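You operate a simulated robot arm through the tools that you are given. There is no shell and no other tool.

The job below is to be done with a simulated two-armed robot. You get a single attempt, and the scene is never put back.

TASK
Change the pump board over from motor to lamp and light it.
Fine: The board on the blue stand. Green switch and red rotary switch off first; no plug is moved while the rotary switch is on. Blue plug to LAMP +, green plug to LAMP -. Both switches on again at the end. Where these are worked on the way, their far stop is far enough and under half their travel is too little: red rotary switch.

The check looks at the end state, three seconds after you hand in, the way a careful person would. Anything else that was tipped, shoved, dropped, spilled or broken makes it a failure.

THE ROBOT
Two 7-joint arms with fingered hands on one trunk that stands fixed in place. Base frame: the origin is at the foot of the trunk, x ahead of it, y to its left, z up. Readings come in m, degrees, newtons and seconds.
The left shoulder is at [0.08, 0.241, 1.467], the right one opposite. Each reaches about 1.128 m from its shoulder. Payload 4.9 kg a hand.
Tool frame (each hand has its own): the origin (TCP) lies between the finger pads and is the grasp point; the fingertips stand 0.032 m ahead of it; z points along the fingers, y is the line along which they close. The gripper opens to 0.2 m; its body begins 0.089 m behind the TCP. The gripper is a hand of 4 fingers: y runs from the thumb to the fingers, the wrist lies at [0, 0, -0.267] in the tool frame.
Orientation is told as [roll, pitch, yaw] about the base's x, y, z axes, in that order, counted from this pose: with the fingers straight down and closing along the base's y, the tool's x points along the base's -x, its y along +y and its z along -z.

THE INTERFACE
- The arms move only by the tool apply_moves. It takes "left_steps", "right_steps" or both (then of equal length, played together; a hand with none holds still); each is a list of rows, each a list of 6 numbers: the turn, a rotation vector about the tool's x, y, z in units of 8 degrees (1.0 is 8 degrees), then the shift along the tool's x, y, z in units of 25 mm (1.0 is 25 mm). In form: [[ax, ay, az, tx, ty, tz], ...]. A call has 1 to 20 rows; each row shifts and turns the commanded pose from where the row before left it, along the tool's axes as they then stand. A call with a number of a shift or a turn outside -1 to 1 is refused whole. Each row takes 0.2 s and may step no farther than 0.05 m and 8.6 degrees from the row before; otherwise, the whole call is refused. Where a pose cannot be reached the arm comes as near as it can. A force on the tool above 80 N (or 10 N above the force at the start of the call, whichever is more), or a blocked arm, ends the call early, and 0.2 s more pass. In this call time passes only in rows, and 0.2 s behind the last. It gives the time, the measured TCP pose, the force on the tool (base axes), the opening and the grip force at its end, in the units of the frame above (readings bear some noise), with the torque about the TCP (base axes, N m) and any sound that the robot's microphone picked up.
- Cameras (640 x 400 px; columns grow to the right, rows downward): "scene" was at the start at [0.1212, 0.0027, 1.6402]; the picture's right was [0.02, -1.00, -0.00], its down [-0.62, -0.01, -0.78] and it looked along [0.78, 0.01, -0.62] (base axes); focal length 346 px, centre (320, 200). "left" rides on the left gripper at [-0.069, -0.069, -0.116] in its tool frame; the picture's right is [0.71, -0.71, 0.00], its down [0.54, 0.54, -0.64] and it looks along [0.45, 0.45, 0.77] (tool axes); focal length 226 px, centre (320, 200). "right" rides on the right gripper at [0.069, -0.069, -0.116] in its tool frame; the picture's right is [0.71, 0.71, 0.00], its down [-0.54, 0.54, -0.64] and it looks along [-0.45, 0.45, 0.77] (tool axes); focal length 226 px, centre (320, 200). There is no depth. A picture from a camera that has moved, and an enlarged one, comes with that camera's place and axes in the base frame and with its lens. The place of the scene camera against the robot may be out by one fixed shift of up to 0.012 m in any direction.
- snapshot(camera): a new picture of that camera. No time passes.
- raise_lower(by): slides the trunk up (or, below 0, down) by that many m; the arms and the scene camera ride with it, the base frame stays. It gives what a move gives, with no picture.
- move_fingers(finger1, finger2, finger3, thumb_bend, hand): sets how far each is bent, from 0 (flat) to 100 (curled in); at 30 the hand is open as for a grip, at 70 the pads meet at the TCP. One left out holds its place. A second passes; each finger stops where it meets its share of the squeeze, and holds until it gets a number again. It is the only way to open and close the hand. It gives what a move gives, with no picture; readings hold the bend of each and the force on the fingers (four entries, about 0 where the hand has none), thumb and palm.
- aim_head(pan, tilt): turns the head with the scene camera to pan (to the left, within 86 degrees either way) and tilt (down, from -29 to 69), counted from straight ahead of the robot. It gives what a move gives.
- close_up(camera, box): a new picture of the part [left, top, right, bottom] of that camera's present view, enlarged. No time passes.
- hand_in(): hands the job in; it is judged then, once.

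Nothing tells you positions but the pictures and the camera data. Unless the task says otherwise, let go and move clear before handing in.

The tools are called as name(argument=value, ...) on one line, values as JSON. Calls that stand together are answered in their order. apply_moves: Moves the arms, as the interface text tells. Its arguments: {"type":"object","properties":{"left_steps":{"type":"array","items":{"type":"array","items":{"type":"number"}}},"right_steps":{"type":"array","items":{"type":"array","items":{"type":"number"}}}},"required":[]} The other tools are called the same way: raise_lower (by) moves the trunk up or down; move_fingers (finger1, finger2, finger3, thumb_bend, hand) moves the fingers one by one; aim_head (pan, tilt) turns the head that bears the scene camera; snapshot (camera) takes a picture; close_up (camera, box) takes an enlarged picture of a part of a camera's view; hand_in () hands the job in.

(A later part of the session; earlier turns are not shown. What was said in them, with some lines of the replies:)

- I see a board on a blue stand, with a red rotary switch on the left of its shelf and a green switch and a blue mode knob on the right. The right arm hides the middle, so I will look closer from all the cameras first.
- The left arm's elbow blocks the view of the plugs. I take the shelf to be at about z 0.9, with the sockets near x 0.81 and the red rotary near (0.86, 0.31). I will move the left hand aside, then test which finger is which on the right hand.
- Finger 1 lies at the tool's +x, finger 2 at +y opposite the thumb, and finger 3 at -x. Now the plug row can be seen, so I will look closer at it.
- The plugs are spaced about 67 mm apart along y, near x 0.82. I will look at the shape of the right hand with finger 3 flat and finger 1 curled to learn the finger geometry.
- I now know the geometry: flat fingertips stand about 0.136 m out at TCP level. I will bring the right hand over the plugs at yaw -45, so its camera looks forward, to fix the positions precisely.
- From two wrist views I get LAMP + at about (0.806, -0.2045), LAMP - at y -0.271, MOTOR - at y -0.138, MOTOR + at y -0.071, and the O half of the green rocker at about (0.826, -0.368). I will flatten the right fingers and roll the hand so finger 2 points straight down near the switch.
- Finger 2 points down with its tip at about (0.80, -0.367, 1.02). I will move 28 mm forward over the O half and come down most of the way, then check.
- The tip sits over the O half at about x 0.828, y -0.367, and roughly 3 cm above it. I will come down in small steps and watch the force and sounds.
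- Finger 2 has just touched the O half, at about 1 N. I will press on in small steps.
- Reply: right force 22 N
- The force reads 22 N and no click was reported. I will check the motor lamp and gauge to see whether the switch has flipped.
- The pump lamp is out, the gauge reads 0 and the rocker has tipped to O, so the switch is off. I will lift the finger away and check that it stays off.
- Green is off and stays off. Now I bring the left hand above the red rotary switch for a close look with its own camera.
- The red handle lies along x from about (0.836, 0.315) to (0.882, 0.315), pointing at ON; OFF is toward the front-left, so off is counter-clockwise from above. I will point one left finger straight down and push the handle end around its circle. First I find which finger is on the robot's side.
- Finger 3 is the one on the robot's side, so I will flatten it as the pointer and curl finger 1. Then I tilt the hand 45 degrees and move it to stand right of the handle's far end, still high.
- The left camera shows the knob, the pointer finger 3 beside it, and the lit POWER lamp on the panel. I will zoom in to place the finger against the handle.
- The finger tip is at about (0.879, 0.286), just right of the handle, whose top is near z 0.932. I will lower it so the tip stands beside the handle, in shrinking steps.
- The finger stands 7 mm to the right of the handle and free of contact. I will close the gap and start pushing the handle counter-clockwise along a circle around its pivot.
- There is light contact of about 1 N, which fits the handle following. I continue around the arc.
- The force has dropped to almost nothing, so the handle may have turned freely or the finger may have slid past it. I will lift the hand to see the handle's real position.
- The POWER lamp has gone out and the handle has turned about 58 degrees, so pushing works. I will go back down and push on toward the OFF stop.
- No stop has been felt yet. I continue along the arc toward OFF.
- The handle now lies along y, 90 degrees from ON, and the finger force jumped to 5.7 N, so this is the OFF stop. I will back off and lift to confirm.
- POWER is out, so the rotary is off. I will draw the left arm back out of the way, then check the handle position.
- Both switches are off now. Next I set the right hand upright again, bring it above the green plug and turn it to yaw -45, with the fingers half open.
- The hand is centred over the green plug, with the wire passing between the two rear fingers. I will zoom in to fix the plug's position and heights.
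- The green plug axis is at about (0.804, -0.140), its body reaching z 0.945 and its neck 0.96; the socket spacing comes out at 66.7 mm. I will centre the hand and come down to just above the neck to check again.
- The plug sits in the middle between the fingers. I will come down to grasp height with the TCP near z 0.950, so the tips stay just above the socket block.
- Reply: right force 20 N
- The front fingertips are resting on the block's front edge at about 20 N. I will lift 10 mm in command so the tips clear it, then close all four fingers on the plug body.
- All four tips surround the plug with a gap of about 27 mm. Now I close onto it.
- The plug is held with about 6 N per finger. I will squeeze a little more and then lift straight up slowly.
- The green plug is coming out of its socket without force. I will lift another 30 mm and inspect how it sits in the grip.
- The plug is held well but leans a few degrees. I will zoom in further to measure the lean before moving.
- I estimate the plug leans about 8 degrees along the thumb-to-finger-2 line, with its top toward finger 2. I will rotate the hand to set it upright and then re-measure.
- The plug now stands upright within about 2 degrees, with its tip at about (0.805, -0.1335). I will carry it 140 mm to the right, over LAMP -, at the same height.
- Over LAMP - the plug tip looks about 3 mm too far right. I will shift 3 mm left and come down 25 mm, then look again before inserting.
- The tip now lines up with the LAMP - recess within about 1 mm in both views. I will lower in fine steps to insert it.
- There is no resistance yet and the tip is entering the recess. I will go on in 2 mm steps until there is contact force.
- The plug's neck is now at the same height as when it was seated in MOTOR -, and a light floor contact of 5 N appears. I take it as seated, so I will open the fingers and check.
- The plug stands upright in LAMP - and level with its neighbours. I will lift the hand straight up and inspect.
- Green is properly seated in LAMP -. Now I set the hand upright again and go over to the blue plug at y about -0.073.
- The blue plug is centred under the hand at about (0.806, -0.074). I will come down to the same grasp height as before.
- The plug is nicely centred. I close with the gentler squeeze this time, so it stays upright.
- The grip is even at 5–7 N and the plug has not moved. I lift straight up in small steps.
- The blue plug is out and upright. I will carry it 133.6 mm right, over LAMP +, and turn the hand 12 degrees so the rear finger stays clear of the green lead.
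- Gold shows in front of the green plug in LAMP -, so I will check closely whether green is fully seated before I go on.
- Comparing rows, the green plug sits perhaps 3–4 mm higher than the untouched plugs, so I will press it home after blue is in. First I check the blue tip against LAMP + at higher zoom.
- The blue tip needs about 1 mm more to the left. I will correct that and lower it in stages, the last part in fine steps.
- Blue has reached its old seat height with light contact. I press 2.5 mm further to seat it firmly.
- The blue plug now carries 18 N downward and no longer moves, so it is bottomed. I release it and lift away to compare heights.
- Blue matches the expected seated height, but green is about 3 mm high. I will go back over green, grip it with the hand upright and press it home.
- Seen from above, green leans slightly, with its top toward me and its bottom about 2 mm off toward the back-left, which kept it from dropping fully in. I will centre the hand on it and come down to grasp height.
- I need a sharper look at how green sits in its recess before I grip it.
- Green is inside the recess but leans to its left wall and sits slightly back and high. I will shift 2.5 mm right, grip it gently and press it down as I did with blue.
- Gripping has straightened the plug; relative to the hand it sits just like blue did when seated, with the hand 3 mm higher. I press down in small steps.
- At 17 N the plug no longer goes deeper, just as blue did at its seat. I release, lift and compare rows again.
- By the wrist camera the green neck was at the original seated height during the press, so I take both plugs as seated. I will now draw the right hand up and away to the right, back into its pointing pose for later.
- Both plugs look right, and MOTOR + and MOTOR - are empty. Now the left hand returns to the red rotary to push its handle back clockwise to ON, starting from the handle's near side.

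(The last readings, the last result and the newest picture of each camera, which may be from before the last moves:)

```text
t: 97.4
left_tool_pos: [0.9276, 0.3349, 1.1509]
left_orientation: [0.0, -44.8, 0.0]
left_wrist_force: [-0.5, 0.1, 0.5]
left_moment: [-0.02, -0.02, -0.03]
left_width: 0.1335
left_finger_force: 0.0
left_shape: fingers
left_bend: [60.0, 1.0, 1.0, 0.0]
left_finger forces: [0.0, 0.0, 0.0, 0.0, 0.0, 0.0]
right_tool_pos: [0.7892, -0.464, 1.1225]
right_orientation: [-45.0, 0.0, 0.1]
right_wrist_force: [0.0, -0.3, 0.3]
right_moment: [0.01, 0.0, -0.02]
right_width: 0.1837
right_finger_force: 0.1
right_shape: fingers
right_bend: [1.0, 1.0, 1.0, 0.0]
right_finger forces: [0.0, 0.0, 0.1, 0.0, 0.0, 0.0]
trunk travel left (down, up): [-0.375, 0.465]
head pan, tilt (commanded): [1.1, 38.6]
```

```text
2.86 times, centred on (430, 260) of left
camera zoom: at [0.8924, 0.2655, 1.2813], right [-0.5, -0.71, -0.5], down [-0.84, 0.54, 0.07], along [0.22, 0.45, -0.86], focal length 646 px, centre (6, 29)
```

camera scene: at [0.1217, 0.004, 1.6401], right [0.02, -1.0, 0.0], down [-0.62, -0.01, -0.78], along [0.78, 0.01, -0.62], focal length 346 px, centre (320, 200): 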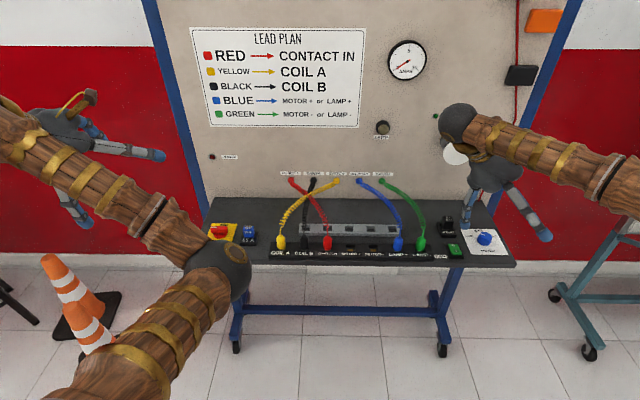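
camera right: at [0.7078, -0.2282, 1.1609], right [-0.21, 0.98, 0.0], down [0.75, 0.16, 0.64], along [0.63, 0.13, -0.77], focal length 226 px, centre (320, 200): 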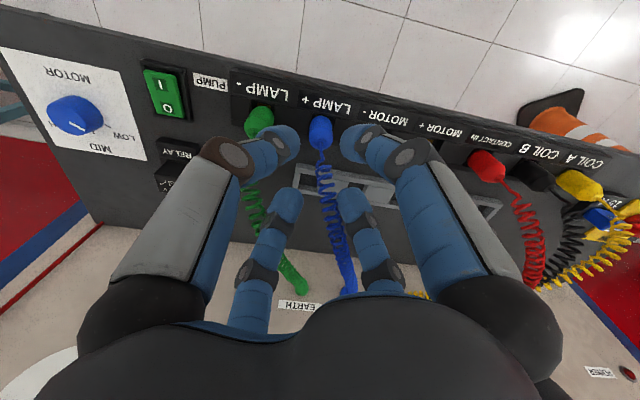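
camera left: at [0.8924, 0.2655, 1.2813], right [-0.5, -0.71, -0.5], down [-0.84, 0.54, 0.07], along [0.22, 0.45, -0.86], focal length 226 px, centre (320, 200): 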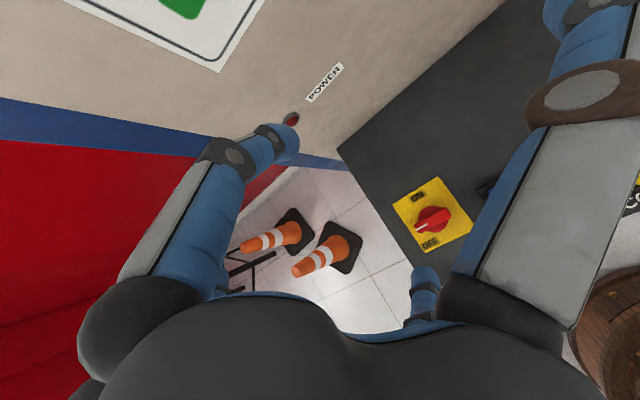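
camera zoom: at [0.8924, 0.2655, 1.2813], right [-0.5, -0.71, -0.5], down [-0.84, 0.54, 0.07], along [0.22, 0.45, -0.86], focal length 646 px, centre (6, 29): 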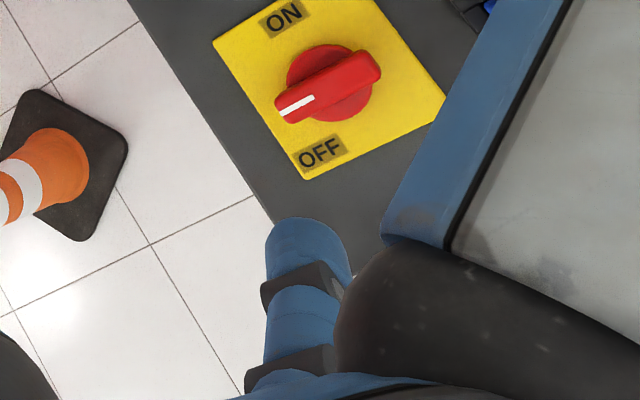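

The knob is clearly visible: the handle lies across at about 88 degrees with its pivot at (0.860, 0.3145). My finger tip is 8 mm in front of the handle's marked end, so I lower it.

apply_moves(left_steps=[[0, 0, 0, 0.6, 0, 0.6], [0, 0, 0, 0.6, 0, 0.6], [0, 0, 0, 0.6, 0, 0.6], [0, 0, 0, 0.6, 0, 0.6], [0, 0, 0, 0.4, 0, 0.4], [0, 0, 0, 0.19, 0, 0.19], [0, 0, 0, 0.19, 0, 0.19], [0, 0, 0, 0.19, 0, 0.19], [0, 0, 0, 0.15, 0, 0.15]])

close_up(camera="left", box=[360, 160, 500, 330])

close_up(camera="scene", box=[180, 150, 300, 280])

```text
t: 99.4
left_tool_pos: [0.9267, 0.3351, 1.0255]
left_orientation: [0.1, -44.8, 0.0]
left_wrist_force: [0.8, 0.1, 0.4]
left_moment: [0.0, -0.02, 0.01]
left_width: 0.1332
left_finger_force: 0.0
left_shape: fingers
left_bend: [60.0, 1.0, 1.0, 0.0]
left_finger forces: [0.1, 0.0, 0.1, 0.1, 0.0, 0.0]
right_tool_pos: [0.7882, -0.4647, 1.1213]
right_orientation: [-45.0, 0.0, 0.0]
right_wrist_force: [0.3, 0.2, -0.9]
right_moment: [0.0, 0.01, 0.02]
right_width: 0.184
right_finger_force: 0.0
right_shape: fingers
right_bend: [1.0, 1.0, 1.0, 0.0]
right_finger forces: [0.0, 0.0, 0.0, 0.0, 0.0, 0.0]
trunk travel left (down, up): [-0.375, 0.465]
head pan, tilt (commanded): [1.1, 38.6]
```

```text
2.35 times, centred on (430, 245) of left
camera zoom: at [0.8918, 0.2664, 1.1568], right [-0.5, -0.71, -0.5], down [-0.84, 0.54, 0.07], along [0.22, 0.45, -0.86], focal length 532 px, centre (61, 94)
```

zoom: 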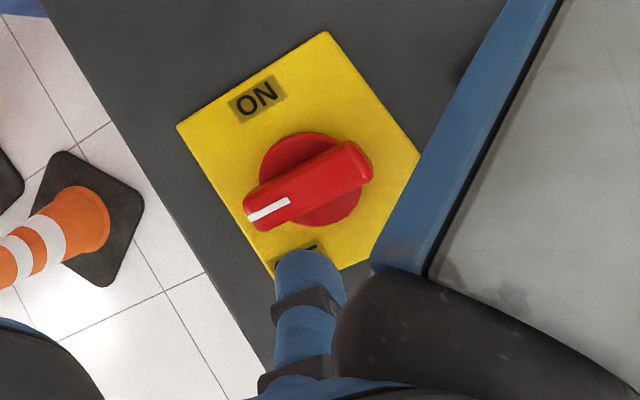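

```text
3.08 times, centred on (240, 215) of scene
camera zoom: at [0.1213, 0.0029, 1.6402], right [0.02, -1.0, 0.0], down [-0.62, -0.01, -0.78], along [0.78, 0.01, -0.62], focal length 1064 px, centre (566, 154)
```

zoom: 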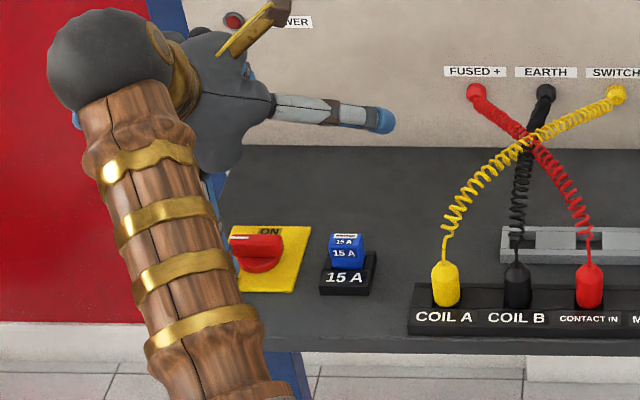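

The finger is placed in front of the handle. I will close the gap and start pushing along the arc toward ON.

apply_moves(left_steps=[[0, 0, 0, -0.0655, 0, 0.0655], [0, 0, 0, -0.0655, 0, 0.0655], [0, 0, 0, -0.0655, 0, 0.0655], [0, 0, 0, -0.0655, 0, 0.0655], [0, 0, 0, -0.0518, 0.0772, 0.0518], [0, 0, 0, -0.0566, 0.0704, 0.0566], [0, 0, 0, -0.0602, 0.0636, 0.0602], [0, 0, 0, -0.0642, 0.0556, 0.0642], [0, 0, 0, -0.0673, 0.0472, 0.0673], [0, 0, 0, -0.0701, 0.0392, 0.0701]])

close_up(camera="left", box=[360, 160, 500, 330])

close_up(camera="scene", box=[180, 150, 300, 280])

```text
t: 101.6
left_tool_pos: [0.9507, 0.3435, 1.0243]
left_orientation: [0.1, -44.9, 0.0]
left_wrist_force: [-0.8, -0.4, -0.4]
left_moment: [0.01, 0.01, -0.02]
left_width: 0.1336
left_finger_force: 0.1
left_shape: fingers
left_bend: [60.0, 1.0, 0.0, 0.0]
left_finger forces: [0.1, 0.0, 0.1, 0.1, 0.0, 0.0]
right_tool_pos: [0.7889, -0.4639, 1.1209]
right_orientation: [-45.0, 0.0, 0.0]
right_wrist_force: [-0.3, -1.0, 0.2]
right_moment: [0.04, 0.01, 0.01]
right_width: 0.1839
right_finger_force: 0.0
right_shape: fingers
right_bend: [1.0, 1.0, 1.0, 0.0]
right_finger forces: [0.0, 0.0, 0.0, 0.1, 0.1, 0.1]
trunk travel left (down, up): [-0.375, 0.465]
head pan, tilt (commanded): [1.1, 38.6]
```

```text
2.35 times, centred on (430, 245) of left
camera zoom: at [0.9151, 0.2748, 1.1562], right [-0.5, -0.71, -0.5], down [-0.84, 0.54, 0.07], along [0.22, 0.45, -0.86], focal length 532 px, centre (61, 94)
```

zoom: 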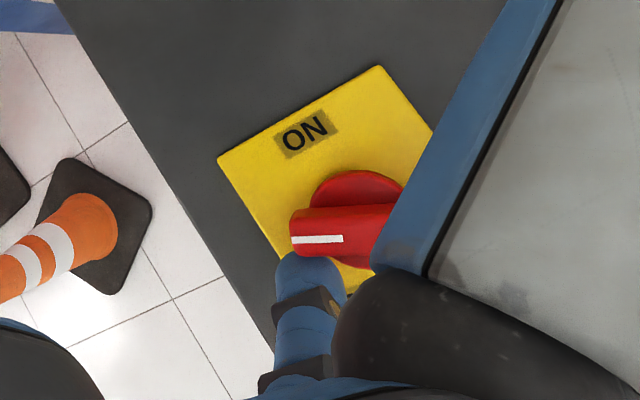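

```text
3.08 times, centred on (240, 215) of scene
camera zoom: at [0.1214, 0.0029, 1.6401], right [0.02, -1.0, 0.0], down [-0.62, -0.01, -0.78], along [0.78, 0.01, -0.62], focal length 1064 px, centre (566, 154)
```

zoom: 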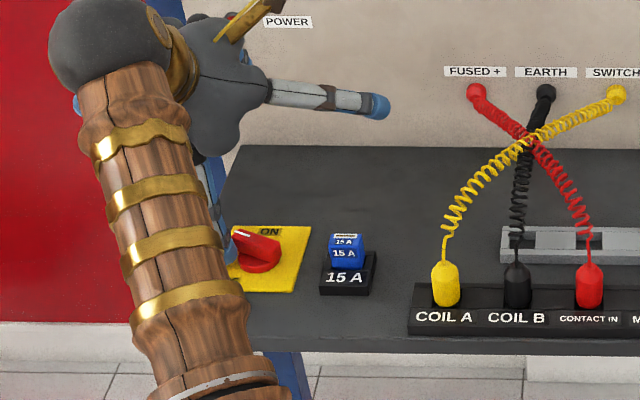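

The handle is following, having turned about 25 degrees. I continue along the arc.

apply_moves(left_steps=[[0, 0, 0, -0.0721, 0.03, 0.0721], [0, 0, 0, -0.0738, 0.0212, 0.0738], [0, 0, 0, -0.0747, 0.0124, 0.0747], [0, 0, 0, -0.0752, 0.0028, 0.0752], [0, 0, 0, -0.0752, -0.0068, 0.0752], [0, 0, 0, -0.0744, -0.0156, 0.0744], [0, 0, 0, -0.0732, -0.0248, 0.0732], [0, 0, 0, -0.0713, -0.034, 0.0713], [0, 0, 0, -0.069, -0.0424, 0.069]])

close_up(camera="left", box=[360, 160, 500, 330])

close_up(camera="scene", box=[180, 150, 300, 280])

```text
t: 103.6
left_tool_pos: [0.9736, 0.3428, 1.0248]
left_orientation: [0.0, -44.8, 0.0]
left_wrist_force: [0.4, -0.7, -0.2]
left_moment: [-0.03, -0.02, 0.0]
left_width: 0.1334
left_finger_force: 0.1
left_shape: fingers
left_bend: [60.0, 1.0, 0.0, 0.0]
left_finger forces: [0.1, 0.0, 0.1, 0.0, 0.0, 0.1]
right_tool_pos: [0.7881, -0.4648, 1.1212]
right_orientation: [-44.9, 0.0, -0.1]
right_wrist_force: [-0.2, -0.2, 0.8]
right_moment: [-0.01, 0.0, 0.01]
right_width: 0.184
right_finger_force: 0.1
right_shape: fingers
right_bend: [1.0, 1.0, 1.0, 0.0]
right_finger forces: [0.0, 0.1, 0.0, 0.0, 0.1, 0.0]
trunk travel left (down, up): [-0.375, 0.465]
head pan, tilt (commanded): [1.1, 38.6]
```

```text
2.35 times, centred on (430, 245) of left
camera zoom: at [0.9382, 0.273, 1.156], right [-0.5, -0.71, -0.5], down [-0.84, 0.54, 0.07], along [0.22, 0.45, -0.86], focal length 532 px, centre (61, 94)
```

zoom: 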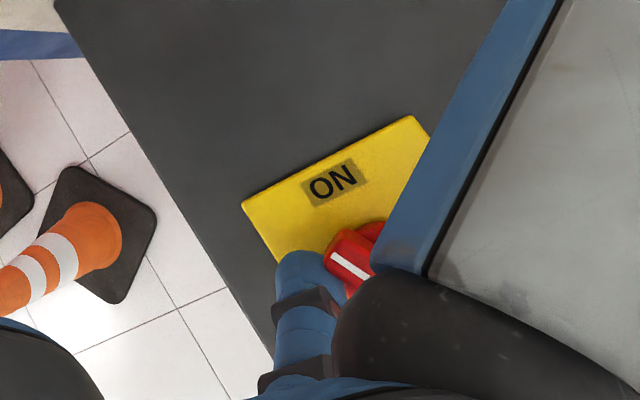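

```text
3.08 times, centred on (240, 215) of scene
camera zoom: at [0.1213, 0.0029, 1.6401], right [0.02, -1.0, 0.0], down [-0.62, -0.01, -0.78], along [0.78, 0.01, -0.62], focal length 1064 px, centre (566, 154)
```

zoom: 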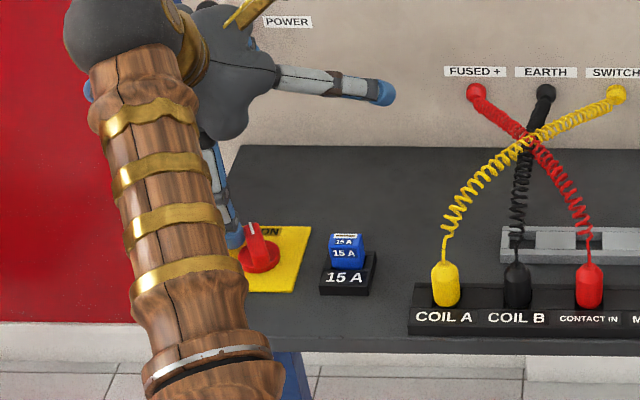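

The handle is about 20 degrees from ON. I push the last part until the stop shows as a force.

apply_moves(left_steps=[[0, 0, 0, -0.0662, -0.0508, 0.0662], [0, 0, 0, -0.0628, -0.0588, 0.0628], [0, 0, 0, -0.0588, -0.066, 0.0588], [0, 0, 0, -0.0546, -0.0732, 0.0546]])

close_up(camera="left", box=[360, 160, 500, 330])

close_up(camera="scene", box=[180, 150, 300, 280])

```text
t: 104.6
left_tool_pos: [0.9816, 0.3361, 1.0253]
left_orientation: [0.0, -45.1, -0.1]
left_wrist_force: [0.0, -0.9, 0.0]
left_moment: [-0.03, 0.01, 0.03]
left_width: 0.1332
left_finger_force: 0.1
left_shape: fingers
left_bend: [60.0, 1.0, 0.0, 0.0]
left_finger forces: [0.0, 0.0, 0.0, 0.0, 0.1, 0.0]
right_tool_pos: [0.7888, -0.4647, 1.1212]
right_orientation: [-45.0, 0.0, -0.1]
right_wrist_force: [0.3, -0.6, -0.2]
right_moment: [-0.03, 0.02, 0.03]
right_width: 0.1838
right_finger_force: 0.2
right_shape: fingers
right_bend: [1.0, 1.0, 1.0, 0.0]
right_finger forces: [0.0, 0.0, 0.0, 0.1, 0.0, 0.1]
trunk travel left (down, up): [-0.375, 0.465]
head pan, tilt (commanded): [1.1, 38.6]
```

```text
2.35 times, centred on (430, 245) of left
camera zoom: at [0.9462, 0.267, 1.1562], right [-0.5, -0.71, -0.5], down [-0.84, 0.54, 0.07], along [0.22, 0.45, -0.86], focal length 532 px, centre (61, 94)
```

zoom: 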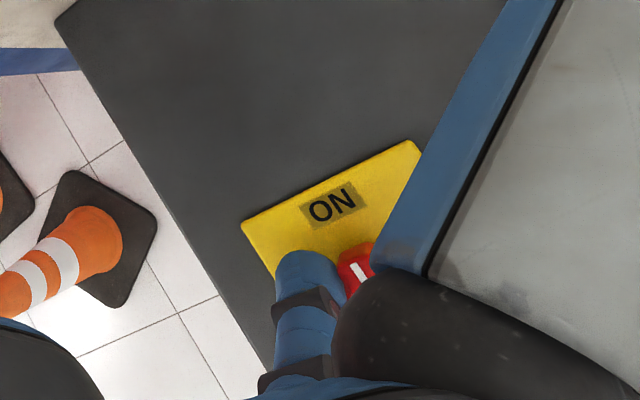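

```text
3.08 times, centred on (240, 215) of scene
camera zoom: at [0.1214, 0.0028, 1.6401], right [0.02, -1.0, 0.0], down [-0.62, -0.01, -0.78], along [0.78, 0.01, -0.62], focal length 1064 px, centre (566, 154)
```

zoom: 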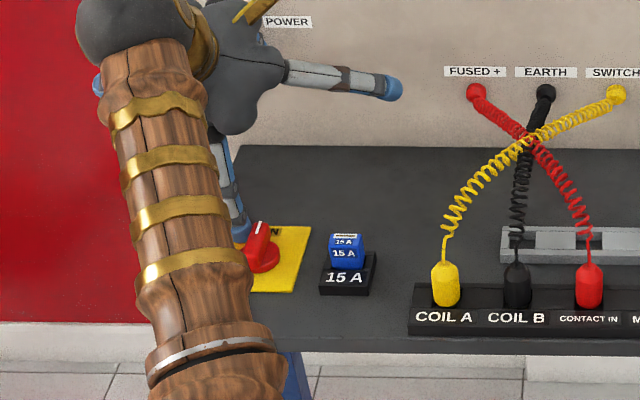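

apply_moves(left_steps=[[0, 0, 0, -0.0498, -0.08, 0.0498], [0, 0, 0, -0.03, -0.08, 0.03]])

close_up(camera="scene", box=[180, 150, 300, 280])

```text
t: 105.2
left_tool_pos: [0.984, 0.3326, 1.0244]
left_orientation: [0.0, -44.9, 0.0]
left_wrist_force: [0.0, -0.1, -0.3]
left_moment: [0.03, -0.01, -0.08]
left_width: 0.1335
left_finger_force: 0.6
left_shape: fingers
left_bend: [60.0, 1.0, 0.0, 0.0]
left_finger forces: [0.0, 0.0, 0.4, 0.0, 0.0, 0.1]
right_tool_pos: [0.7885, -0.4651, 1.1216]
right_orientation: [-45.1, 0.0, 0.0]
right_wrist_force: [-0.4, 0.9, 0.5]
right_moment: [0.02, 0.03, 0.0]
right_width: 0.1837
right_finger_force: 0.1
right_shape: fingers
right_bend: [1.0, 1.0, 1.0, 0.0]
right_finger forces: [0.0, 0.1, 0.0, 0.0, 0.0, 0.1]
trunk travel left (down, up): [-0.375, 0.465]
head pan, tilt (commanded): [1.1, 38.6]
```

```text
3.08 times, centred on (240, 215) of scene
camera zoom: at [0.1213, 0.0029, 1.6401], right [0.02, -1.0, 0.0], down [-0.62, -0.01, -0.78], along [0.78, 0.01, -0.62], focal length 1064 px, centre (566, 154)
```

zoom: 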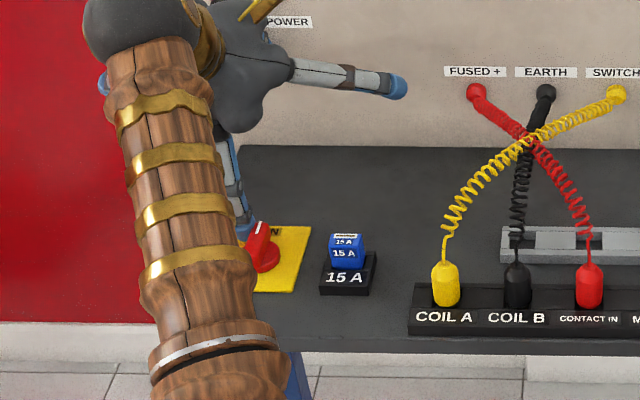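

I will back the finger off and lift it to see the handle's final position and the POWER lamp.

apply_moves(left_steps=[[0, 0, 0, 0, 0.2, 0], [0, 0, 0, 0, 0.2, 0], [0, 0, 0, -0.6, 0, -0.6], [0, 0, 0, -0.6, 0, -0.6], [0, 0, 0, -0.6, 0, -0.6], [0, 0, 0, -0.6, 0, -0.6], [0, 0, 0, -0.3, 0, -0.3]])

snapshot(camera="left")

close_up(camera="left", box=[360, 160, 500, 330])

close_up(camera="scene", box=[180, 140, 300, 270])

```text
t: 106.8
left_tool_pos: [0.9855, 0.3421, 1.1192]
left_orientation: [0.1, -44.8, -0.1]
left_wrist_force: [0.5, 0.4, -0.3]
left_moment: [-0.06, -0.02, -0.01]
left_width: 0.1333
left_finger_force: 0.1
left_shape: fingers
left_bend: [60.0, 1.0, 0.0, 0.0]
left_finger forces: [0.0, 0.1, 0.0, 0.0, 0.0, 0.0]
right_tool_pos: [0.7889, -0.4662, 1.1219]
right_orientation: [-45.1, 0.0, -0.1]
right_wrist_force: [-0.2, 0.1, -0.1]
right_moment: [-0.04, -0.01, -0.01]
right_width: 0.1838
right_finger_force: 0.0
right_shape: fingers
right_bend: [1.0, 1.0, 1.0, 0.0]
right_finger forces: [0.0, 0.1, 0.0, 0.0, 0.0, 0.0]
trunk travel left (down, up): [-0.375, 0.465]
head pan, tilt (commanded): [1.1, 38.6]
```

```text
taken
camera left: at [0.9502, 0.2736, 1.2508], right [-0.5, -0.71, -0.5], down [-0.84, 0.54, 0.07], along [0.22, 0.45, -0.86], focal length 226 px, centre (320, 200)
```

left: 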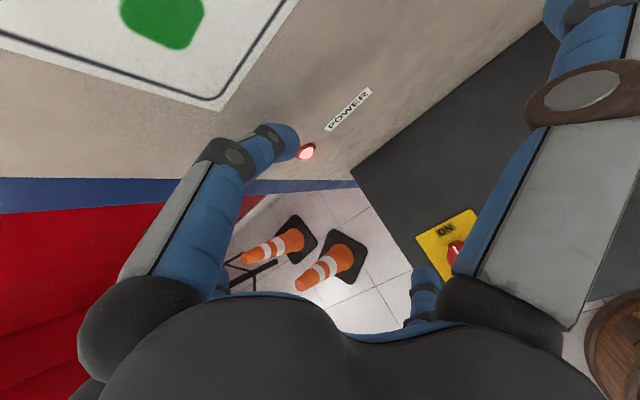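

```text
2.35 times, centred on (430, 245) of left
camera zoom: at [0.9502, 0.2736, 1.2508], right [-0.5, -0.71, -0.5], down [-0.84, 0.54, 0.07], along [0.22, 0.45, -0.86], focal length 532 px, centre (61, 94)
```

zoom: 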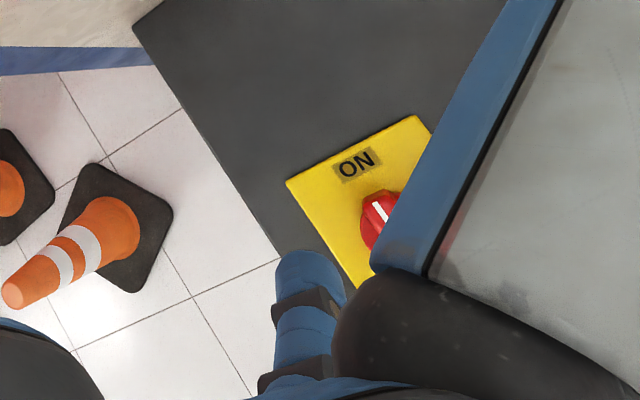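

```text
3.08 times, centred on (240, 205) of scene
camera zoom: at [0.1213, 0.0029, 1.6401], right [0.02, -1.0, 0.0], down [-0.62, -0.01, -0.78], along [0.78, 0.01, -0.62], focal length 1064 px, centre (566, 185)
```

zoom: 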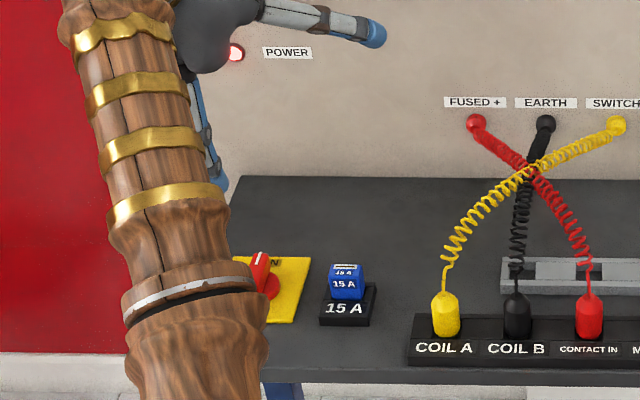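

POWER is lit again and the handle points straight at ON, as at the start. I draw the left arm back out of the way.

apply_moves(left_steps=[[0, 0, 0, -0.5, 0, -0.5], [0, 0, 0, 0.353, 0.5, -0.825], [0, 0, 0, 0.353, 0.5, -0.825], [0, 0, 0, 0.353, 0.5, -0.825], [0, 0, 0, 0.353, 0.5, -0.825], [0, 0, 0, 0.353, 0.5, -0.825], [0, 0, 0, 0.353, 0.5, -0.825], [0, 0, 0, 0.353, 0.5, -0.825], [0, 0, 0, 0.353, 0.5, -0.825], [0, 0, 0, 0.353, 0.5, -0.825], [0, 0, 0, 0.353, 0.5, -0.825], [0, 0, 0, 0.353, 0.5, -0.825], [0, 0, 0, 0.353, 0.5, -0.825]])

snapshot(camera="scene")

close_up(camera="right", box=[320, 160, 500, 300])

close_up(camera="scene", box=[185, 195, 285, 265])

```text
t: 109.6
left_tool_pos: [0.7342, 0.4896, 1.2375]
left_orientation: [0.0, -44.9, 0.0]
left_wrist_force: [0.2, 0.1, -0.6]
left_moment: [0.01, 0.0, 0.04]
left_width: 0.1336
left_finger_force: 0.1
left_shape: fingers
left_bend: [60.0, 0.0, 0.0, 0.0]
left_finger forces: [0.0, 0.0, 0.0, 0.0, 0.0, 0.0]
right_tool_pos: [0.7876, -0.467, 1.1212]
right_orientation: [-44.9, 0.0, 0.0]
right_wrist_force: [-0.1, -0.2, -0.8]
right_moment: [0.02, -0.04, -0.02]
right_width: 0.1838
right_finger_force: 0.0
right_shape: fingers
right_bend: [1.0, 1.0, 1.0, 0.0]
right_finger forces: [0.1, 0.0, 0.0, 0.0, 0.0, 0.0]
trunk travel left (down, up): [-0.375, 0.465]
head pan, tilt (commanded): [1.1, 38.6]
```

```text
taken
camera scene: at [0.1209, 0.0009, 1.6401], right [0.02, -1.0, 0.0], down [-0.62, -0.01, -0.78], along [0.78, 0.01, -0.62], focal length 346 px, centre (320, 200)
```

scene: 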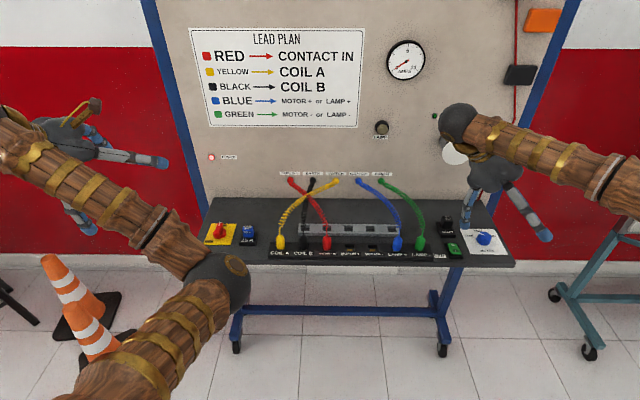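

```text
2.86 times, centred on (410, 230) of right
camera zoom: at [0.719, -0.4343, 1.2526], right [-0.71, 0.5, -0.5], down [0.54, 0.84, 0.07], along [0.45, -0.22, -0.86], focal length 646 px, centre (63, 114)
```

zoom: 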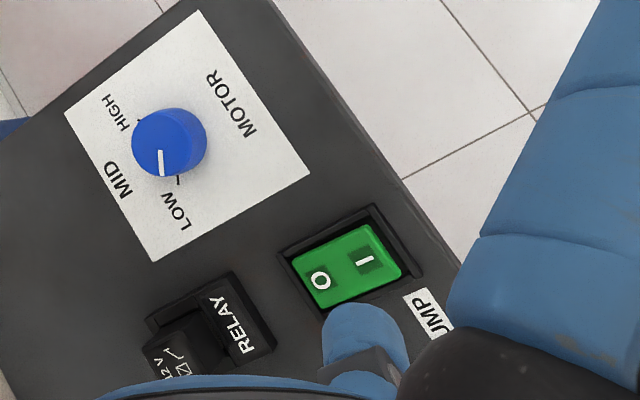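

```text
5.71 times, centred on (235, 230) of scene
camera zoom: at [0.1209, 0.0009, 1.6401], right [0.02, -1.0, 0.0], down [-0.62, -0.01, -0.78], along [0.78, 0.01, -0.62], focal length 1975 px, centre (806, 29)
```

zoom: 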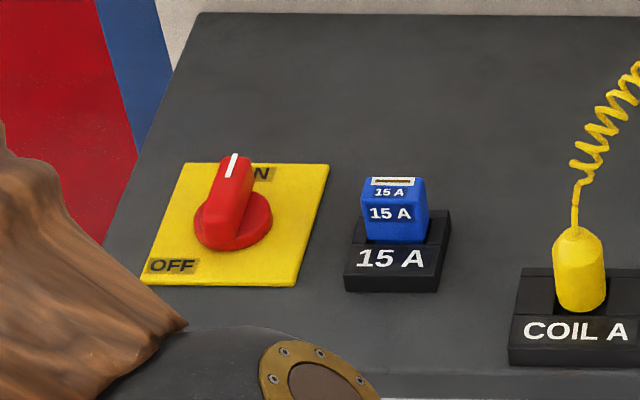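

All is as it should be: rotary ON, POWER lit. Now finger 2 of the right hand goes over the I half of the green switch, at about x 0.793, and comes down to just above it.

apply_moves(right_steps=[[0, 0, 0, -0.2, 0, 0], [0, 0, 0, 0, 0.566, 0.566], [0, 0, 0, 0, 0.566, 0.566], [0, 0, 0, 0, 0.566, 0.566], [0, 0, 0, 0, 0.566, 0.566], [0, 0, 0, 0, 0.1414, 0.1414]])

close_up(camera="scene", box=[430, 215, 490, 265])

close_up(camera="right", box=[320, 180, 500, 300])

```text
t: 111.0
left_tool_pos: [0.7344, 0.4914, 1.2368]
left_orientation: [0.0, -44.9, 0.0]
left_wrist_force: [-0.2, 0.5, 0.5]
left_moment: [-0.01, -0.02, 0.03]
left_width: 0.1332
left_finger_force: 0.0
left_shape: fingers
left_bend: [60.0, 0.0, 0.0, 0.0]
left_finger forces: [0.0, 0.0, 0.0, 0.0, 0.0, 0.1]
right_tool_pos: [0.7927, -0.4646, 1.0373]
right_orientation: [-44.9, 0.0, 0.0]
right_wrist_force: [-0.9, -0.1, 0.2]
right_moment: [0.02, 0.01, 0.0]
right_width: 0.1841
right_finger_force: 0.1
right_shape: fingers
right_bend: [1.0, 1.0, 1.0, 0.0]
right_finger forces: [0.1, 0.0, 0.1, 0.0, 0.0, 0.0]
trunk travel left (down, up): [-0.375, 0.465]
head pan, tilt (commanded): [1.1, 38.6]
```

```text
8.00 times, centred on (460, 240) of scene
camera zoom: at [0.1212, 0.0032, 1.6402], right [0.02, -1.0, 0.0], down [-0.62, -0.01, -0.78], along [0.78, 0.01, -0.62], focal length 2765 px, centre (-800, -120)
```

zoom: 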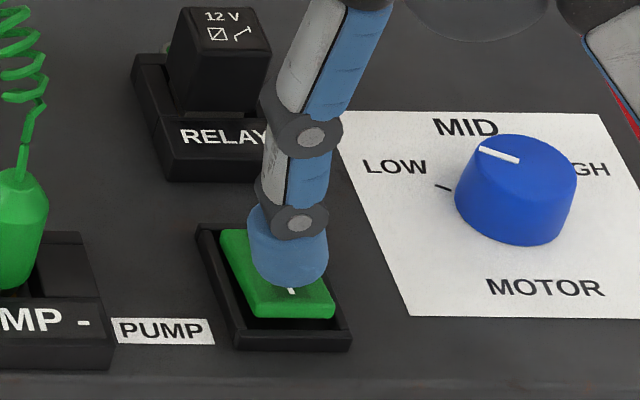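

```text
3.33 times, centred on (410, 240) of right
camera zoom: at [0.7244, -0.4317, 1.1681], right [-0.71, 0.5, -0.5], down [0.54, 0.84, 0.07], along [0.46, -0.22, -0.86], focal length 754 px, centre (20, 67)
```

zoom: 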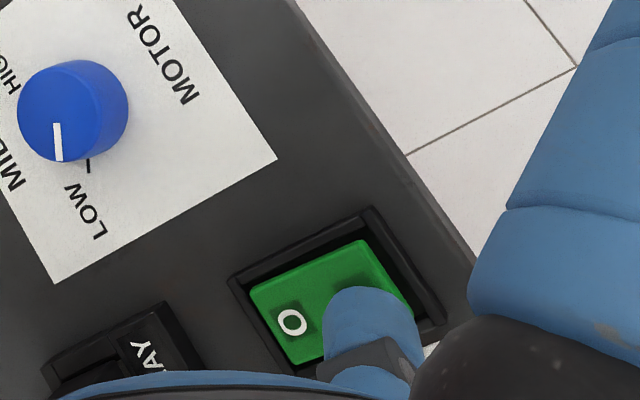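

The tip is over the I half. I press in 2 mm steps.

apply_moves(right_steps=[[0, 0, 0, 0, 0.0566, 0.0566], [0, 0, 0, 0, 0.0566, 0.0566], [0, 0, 0, 0, 0.0566, 0.0566], [0, 0, 0, 0, 0.0566, 0.0566], [0, 0, 0, 0, 0.0566, 0.0566], [0, 0, 0, 0, 0.0566, 0.0566]])

close_up(camera="scene", box=[430, 215, 490, 265])

close_up(camera="scene", box=[360, 20, 540, 180])

```text
t: 112.4
left_tool_pos: [0.735, 0.492, 1.2364]
left_orientation: [0.0, -44.9, 0.0]
left_wrist_force: [-0.3, 0.5, -0.4]
left_moment: [0.01, 0.03, -0.03]
left_width: 0.1333
left_finger_force: 0.0
left_shape: fingers
left_bend: [60.0, 0.0, 0.0, 0.0]
left_finger forces: [0.0, 0.0, 0.1, 0.0, 0.0, 0.0]
right_tool_pos: [0.7939, -0.4644, 1.0259]
right_orientation: [-45.1, 0.0, 0.0]
right_wrist_force: [-0.7, 0.0, 0.6]
right_moment: [0.08, 0.01, 0.02]
right_width: 0.1837
right_finger_force: 0.6
right_shape: fingers
right_bend: [1.0, 1.0, 1.0, 0.0]
right_finger forces: [0.0, 1.0, 0.0, 0.0, 0.0, 0.0]
trunk travel left (down, up): [-0.375, 0.465]
head pan, tilt (commanded): [1.1, 38.6]
```

```text
8.00 times, centred on (460, 240) of scene
camera zoom: at [0.1212, 0.0029, 1.6402], right [0.02, -1.0, 0.0], down [-0.62, -0.01, -0.78], along [0.78, 0.01, -0.62], focal length 2765 px, centre (-800, -120)
```

zoom: 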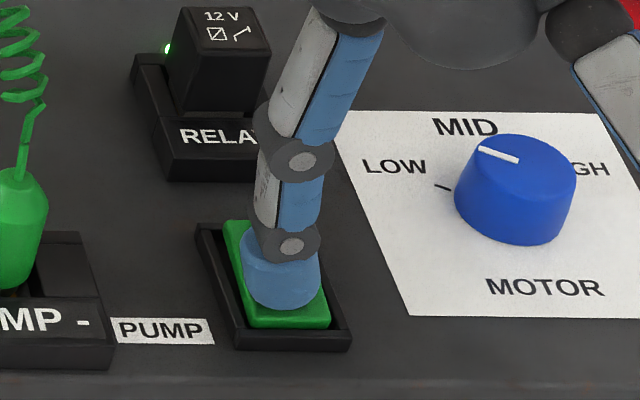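

```text
2.50 times, centred on (450, 100) of scene
camera zoom: at [0.1212, 0.0029, 1.6402], right [0.02, -1.0, 0.0], down [-0.62, -0.01, -0.78], along [0.78, 0.01, -0.62], focal length 864 px, centre (-5, 450)
```

zoom: 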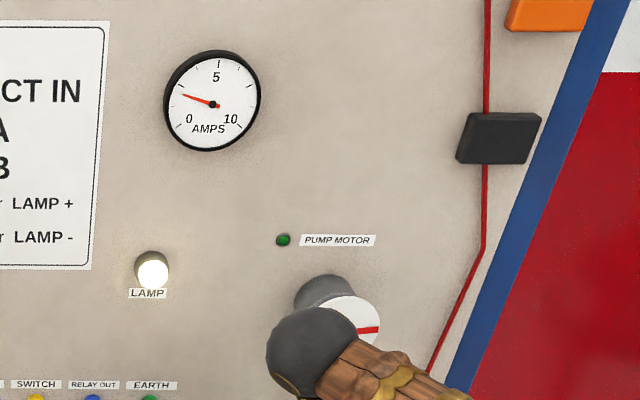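

The lamp is lit, the relay light is on and the gauge shows current. I press 3 mm more so the rocker is fully over, then lift away.

apply_moves(right_steps=[[0, 0, 0, 0, 0.0566, 0.0566], [0, 0, 0, 0, 0.0283, 0.0283]])

apply_moves(right_steps=[[0, 0, 0, 0, -0.2, -0.2], [0, 0, 0, 0, -0.566, -0.566], [0, 0, 0, 0, -0.566, -0.566], [0, 0, 0, 0, -0.566, -0.566], [0, 0, 0, 0, -0.566, -0.566], [0, 0, 0, 0, -0.566, -0.566]])

snapshot(camera="scene")

close_up(camera="scene", box=[430, 225, 490, 265])

close_up(camera="scene", box=[360, 20, 540, 180])

```text
t: 113.0
left_tool_pos: [0.734, 0.4916, 1.2386]
left_orientation: [-0.1, -45.0, 0.0]
left_wrist_force: [-0.1, 0.3, -0.5]
left_moment: [0.01, -0.03, 0.01]
left_width: 0.1336
left_finger_force: 0.0
left_shape: fingers
left_bend: [60.0, 0.0, 0.0, 0.0]
left_finger forces: [0.0, 0.1, 0.0, 0.0, 0.0, 0.0]
right_tool_pos: [0.7933, -0.4636, 1.0251]
right_orientation: [-45.1, -0.2, 0.0]
right_wrist_force: [-0.4, 0.6, 16.1]
right_moment: [1.74, -0.05, 0.02]
right_width: 0.184
right_finger_force: 8.5
right_shape: fingers
right_bend: [1.0, 8.0, 1.0, 0.0]
right_finger forces: [0.0, 16.2, 0.0, 0.0, 0.0, 0.0]
trunk travel left (down, up): [-0.375, 0.465]
head pan, tilt (commanded): [1.1, 38.6]
```

```text
t: 114.4
left_tool_pos: [0.7341, 0.4925, 1.237]
left_orientation: [0.1, -45.1, 0.1]
left_wrist_force: [-0.8, -0.1, -0.5]
left_moment: [0.02, -0.03, -0.02]
left_width: 0.1333
left_finger_force: 0.1
left_shape: fingers
left_bend: [60.0, 0.0, 0.0, 0.0]
left_finger forces: [0.0, 0.1, 0.1, 0.0, 0.0, 0.0]
right_tool_pos: [0.7938, -0.4644, 1.1309]
right_orientation: [-45.0, -0.1, 0.0]
right_wrist_force: [-0.1, 0.6, 0.3]
right_moment: [-0.02, -0.01, 0.01]
right_width: 0.1839
right_finger_force: 0.0
right_shape: fingers
right_bend: [1.0, 1.0, 1.0, 0.0]
right_finger forces: [0.0, 0.0, 0.0, 0.0, 0.1, 0.1]
trunk travel left (down, up): [-0.375, 0.465]
head pan, tilt (commanded): [1.1, 38.6]
```

```text
taken
camera scene: at [0.1207, 0.0033, 1.6401], right [0.02, -1.0, 0.0], down [-0.62, -0.01, -0.78], along [0.78, 0.01, -0.62], focal length 346 px, centre (320, 200)
```

scene: 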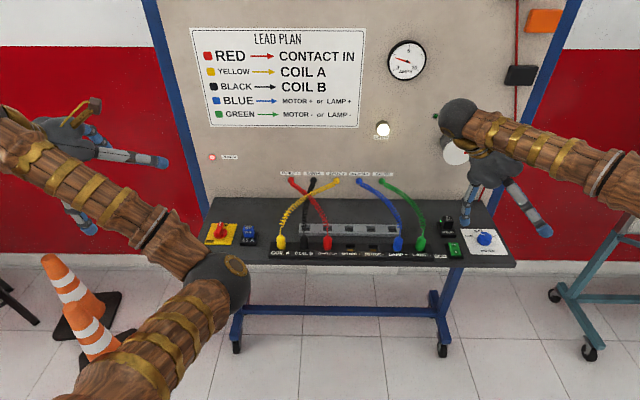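

```text
10.00 times, centred on (460, 245) of scene
camera zoom: at [0.1207, 0.0033, 1.6401], right [0.02, -1.0, 0.0], down [-0.62, -0.01, -0.78], along [0.78, 0.01, -0.62], focal length 3457 px, centre (-1080, -250)
```

zoom: 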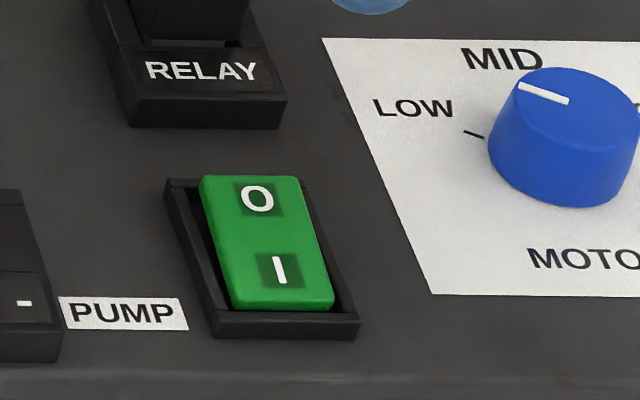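

```text
2.50 times, centred on (450, 100) of scene
camera zoom: at [0.1207, 0.0033, 1.6401], right [0.02, -1.0, 0.0], down [-0.62, -0.01, -0.78], along [0.78, 0.01, -0.62], focal length 864 px, centre (-5, 450)
```

zoom: 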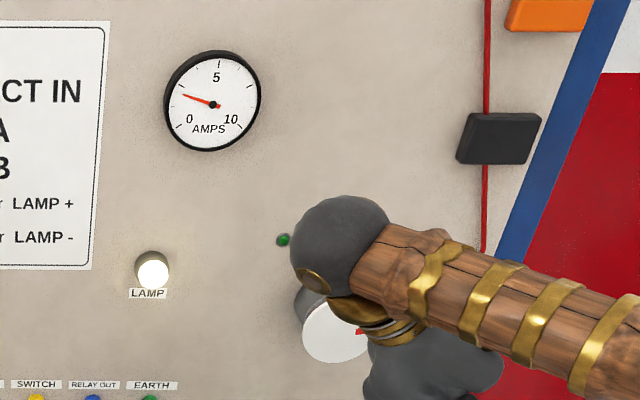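

The lamp stays lit with both switches on. I draw the right hand back clear of the board and take a last look at everything.

apply_moves(right_steps=[[0, 0, 0, 0.6, -0.46, -0.106], [0, 0, 0, 0.6, -0.46, -0.106], [0, 0, 0, 0.6, -0.46, -0.106], [0, 0, 0, 0.6, -0.46, -0.106], [0, 0, 0, 0.6, -0.46, -0.106], [0, 0, 0, 0.6, -0.46, -0.106], [0, 0, 0, 0.6, -0.46, -0.106], [0, 0, 0, 0.6, -0.46, -0.106]])

snapshot(camera="scene")

close_up(camera="scene", box=[260, 165, 480, 275])

close_up(camera="scene", box=[185, 140, 285, 265])

snapshot(camera="right")

```text
t: 116.2
left_tool_pos: [0.7345, 0.4911, 1.2374]
left_orientation: [0.0, -44.9, 0.0]
left_wrist_force: [-0.1, 0.4, 0.6]
left_moment: [-0.01, 0.01, 0.04]
left_width: 0.1335
left_finger_force: 0.1
left_shape: fingers
left_bend: [60.0, 0.0, 0.0, 0.0]
left_finger forces: [0.0, 0.0, 0.1, 0.1, 0.0, 0.1]
right_tool_pos: [0.6709, -0.5153, 1.21]
right_orientation: [-45.0, 0.0, -0.1]
right_wrist_force: [0.4, -0.4, 0.2]
right_moment: [0.01, 0.0, 0.0]
right_width: 0.1839
right_finger_force: 0.1
right_shape: fingers
right_bend: [1.0, 1.0, 1.0, 0.0]
right_finger forces: [0.1, 0.1, 0.0, 0.0, 0.0, 0.0]
trunk travel left (down, up): [-0.375, 0.465]
head pan, tilt (commanded): [1.1, 38.6]
```

```text
taken
camera scene: at [0.1199, 0.0027, 1.6402], right [0.02, -1.0, 0.0], down [-0.62, -0.01, -0.78], along [0.78, 0.01, -0.62], focal length 346 px, centre (320, 200)
```

scene: 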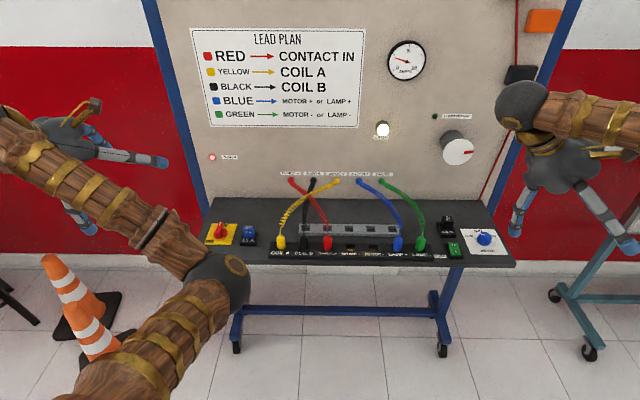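

```text
2.91 times, centred on (370, 220) of scene
camera zoom: at [0.1199, 0.0027, 1.6402], right [0.02, -1.0, 0.0], down [-0.62, -0.01, -0.78], along [0.78, 0.01, -0.62], focal length 1006 px, centre (174, 142)
```

zoom: 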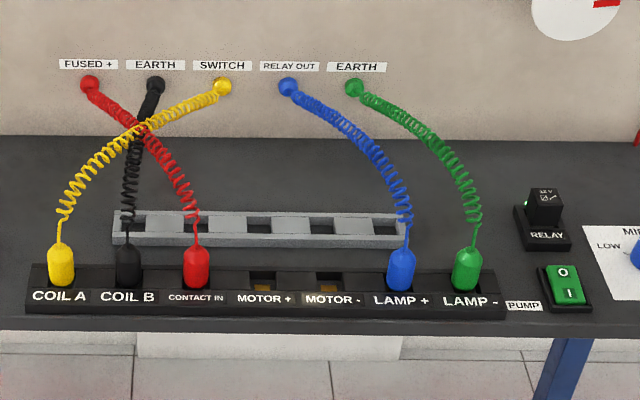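

```text
3.20 times, centred on (235, 202) of scene
camera zoom: at [0.1199, 0.0027, 1.6402], right [0.02, -1.0, 0.0], down [-0.62, -0.01, -0.78], along [0.78, 0.01, -0.62], focal length 1106 px, centre (592, 192)
```

zoom: 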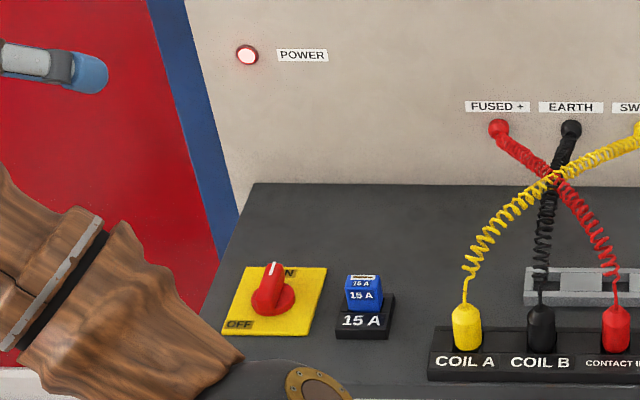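

```text
taken
camera right: at [0.6022, -0.482, 1.3412], right [-0.71, 0.5, -0.5], down [0.54, 0.84, 0.07], along [0.46, -0.22, -0.86], focal length 226 px, centre (320, 200)
```

right: 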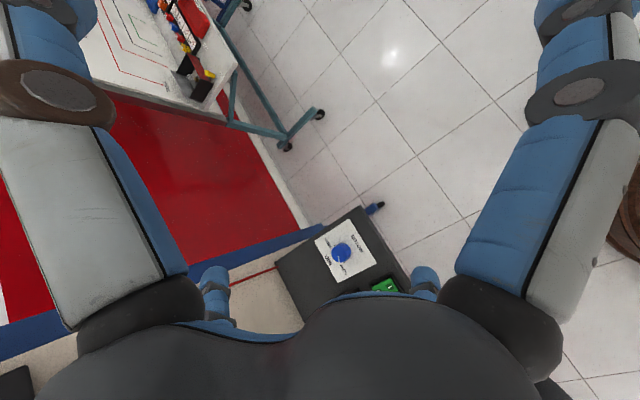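

Blue is in LAMP + and green in LAMP -; the rotary is on with POWER lit, the green switch is on and the lamp glows. Nothing else has moved and both hands are clear, so I hand the job in.

hand_in()

```text
The job is handed in.
```

The board is changed over from motor to lamp, and the lamp was lit when I handed the job in. The result of the check has not come back to me.

- **Switching off:** I turned the green switch off first, then the red rotary switch to what felt like its stop. No plug was touched until the POWER lamp had gone out.
- **Plugs:** Blue is in LAMP + and green is in LAMP -. Green did not go fully in at first, so I gripped it again and pressed it down. In the last pictures it still looked up to about 2 mm high or set back compared with the other plugs, but the lamp works with it.
- **Switching on:** I turned the red rotary switch back to ON and then the green switch to I. POWER, the relay light and the lamp are all on, and the gauge shows current.
- **Surroundings:** I saw nothing else moved or knocked over in the last pictures. Both hands are clear of the board.
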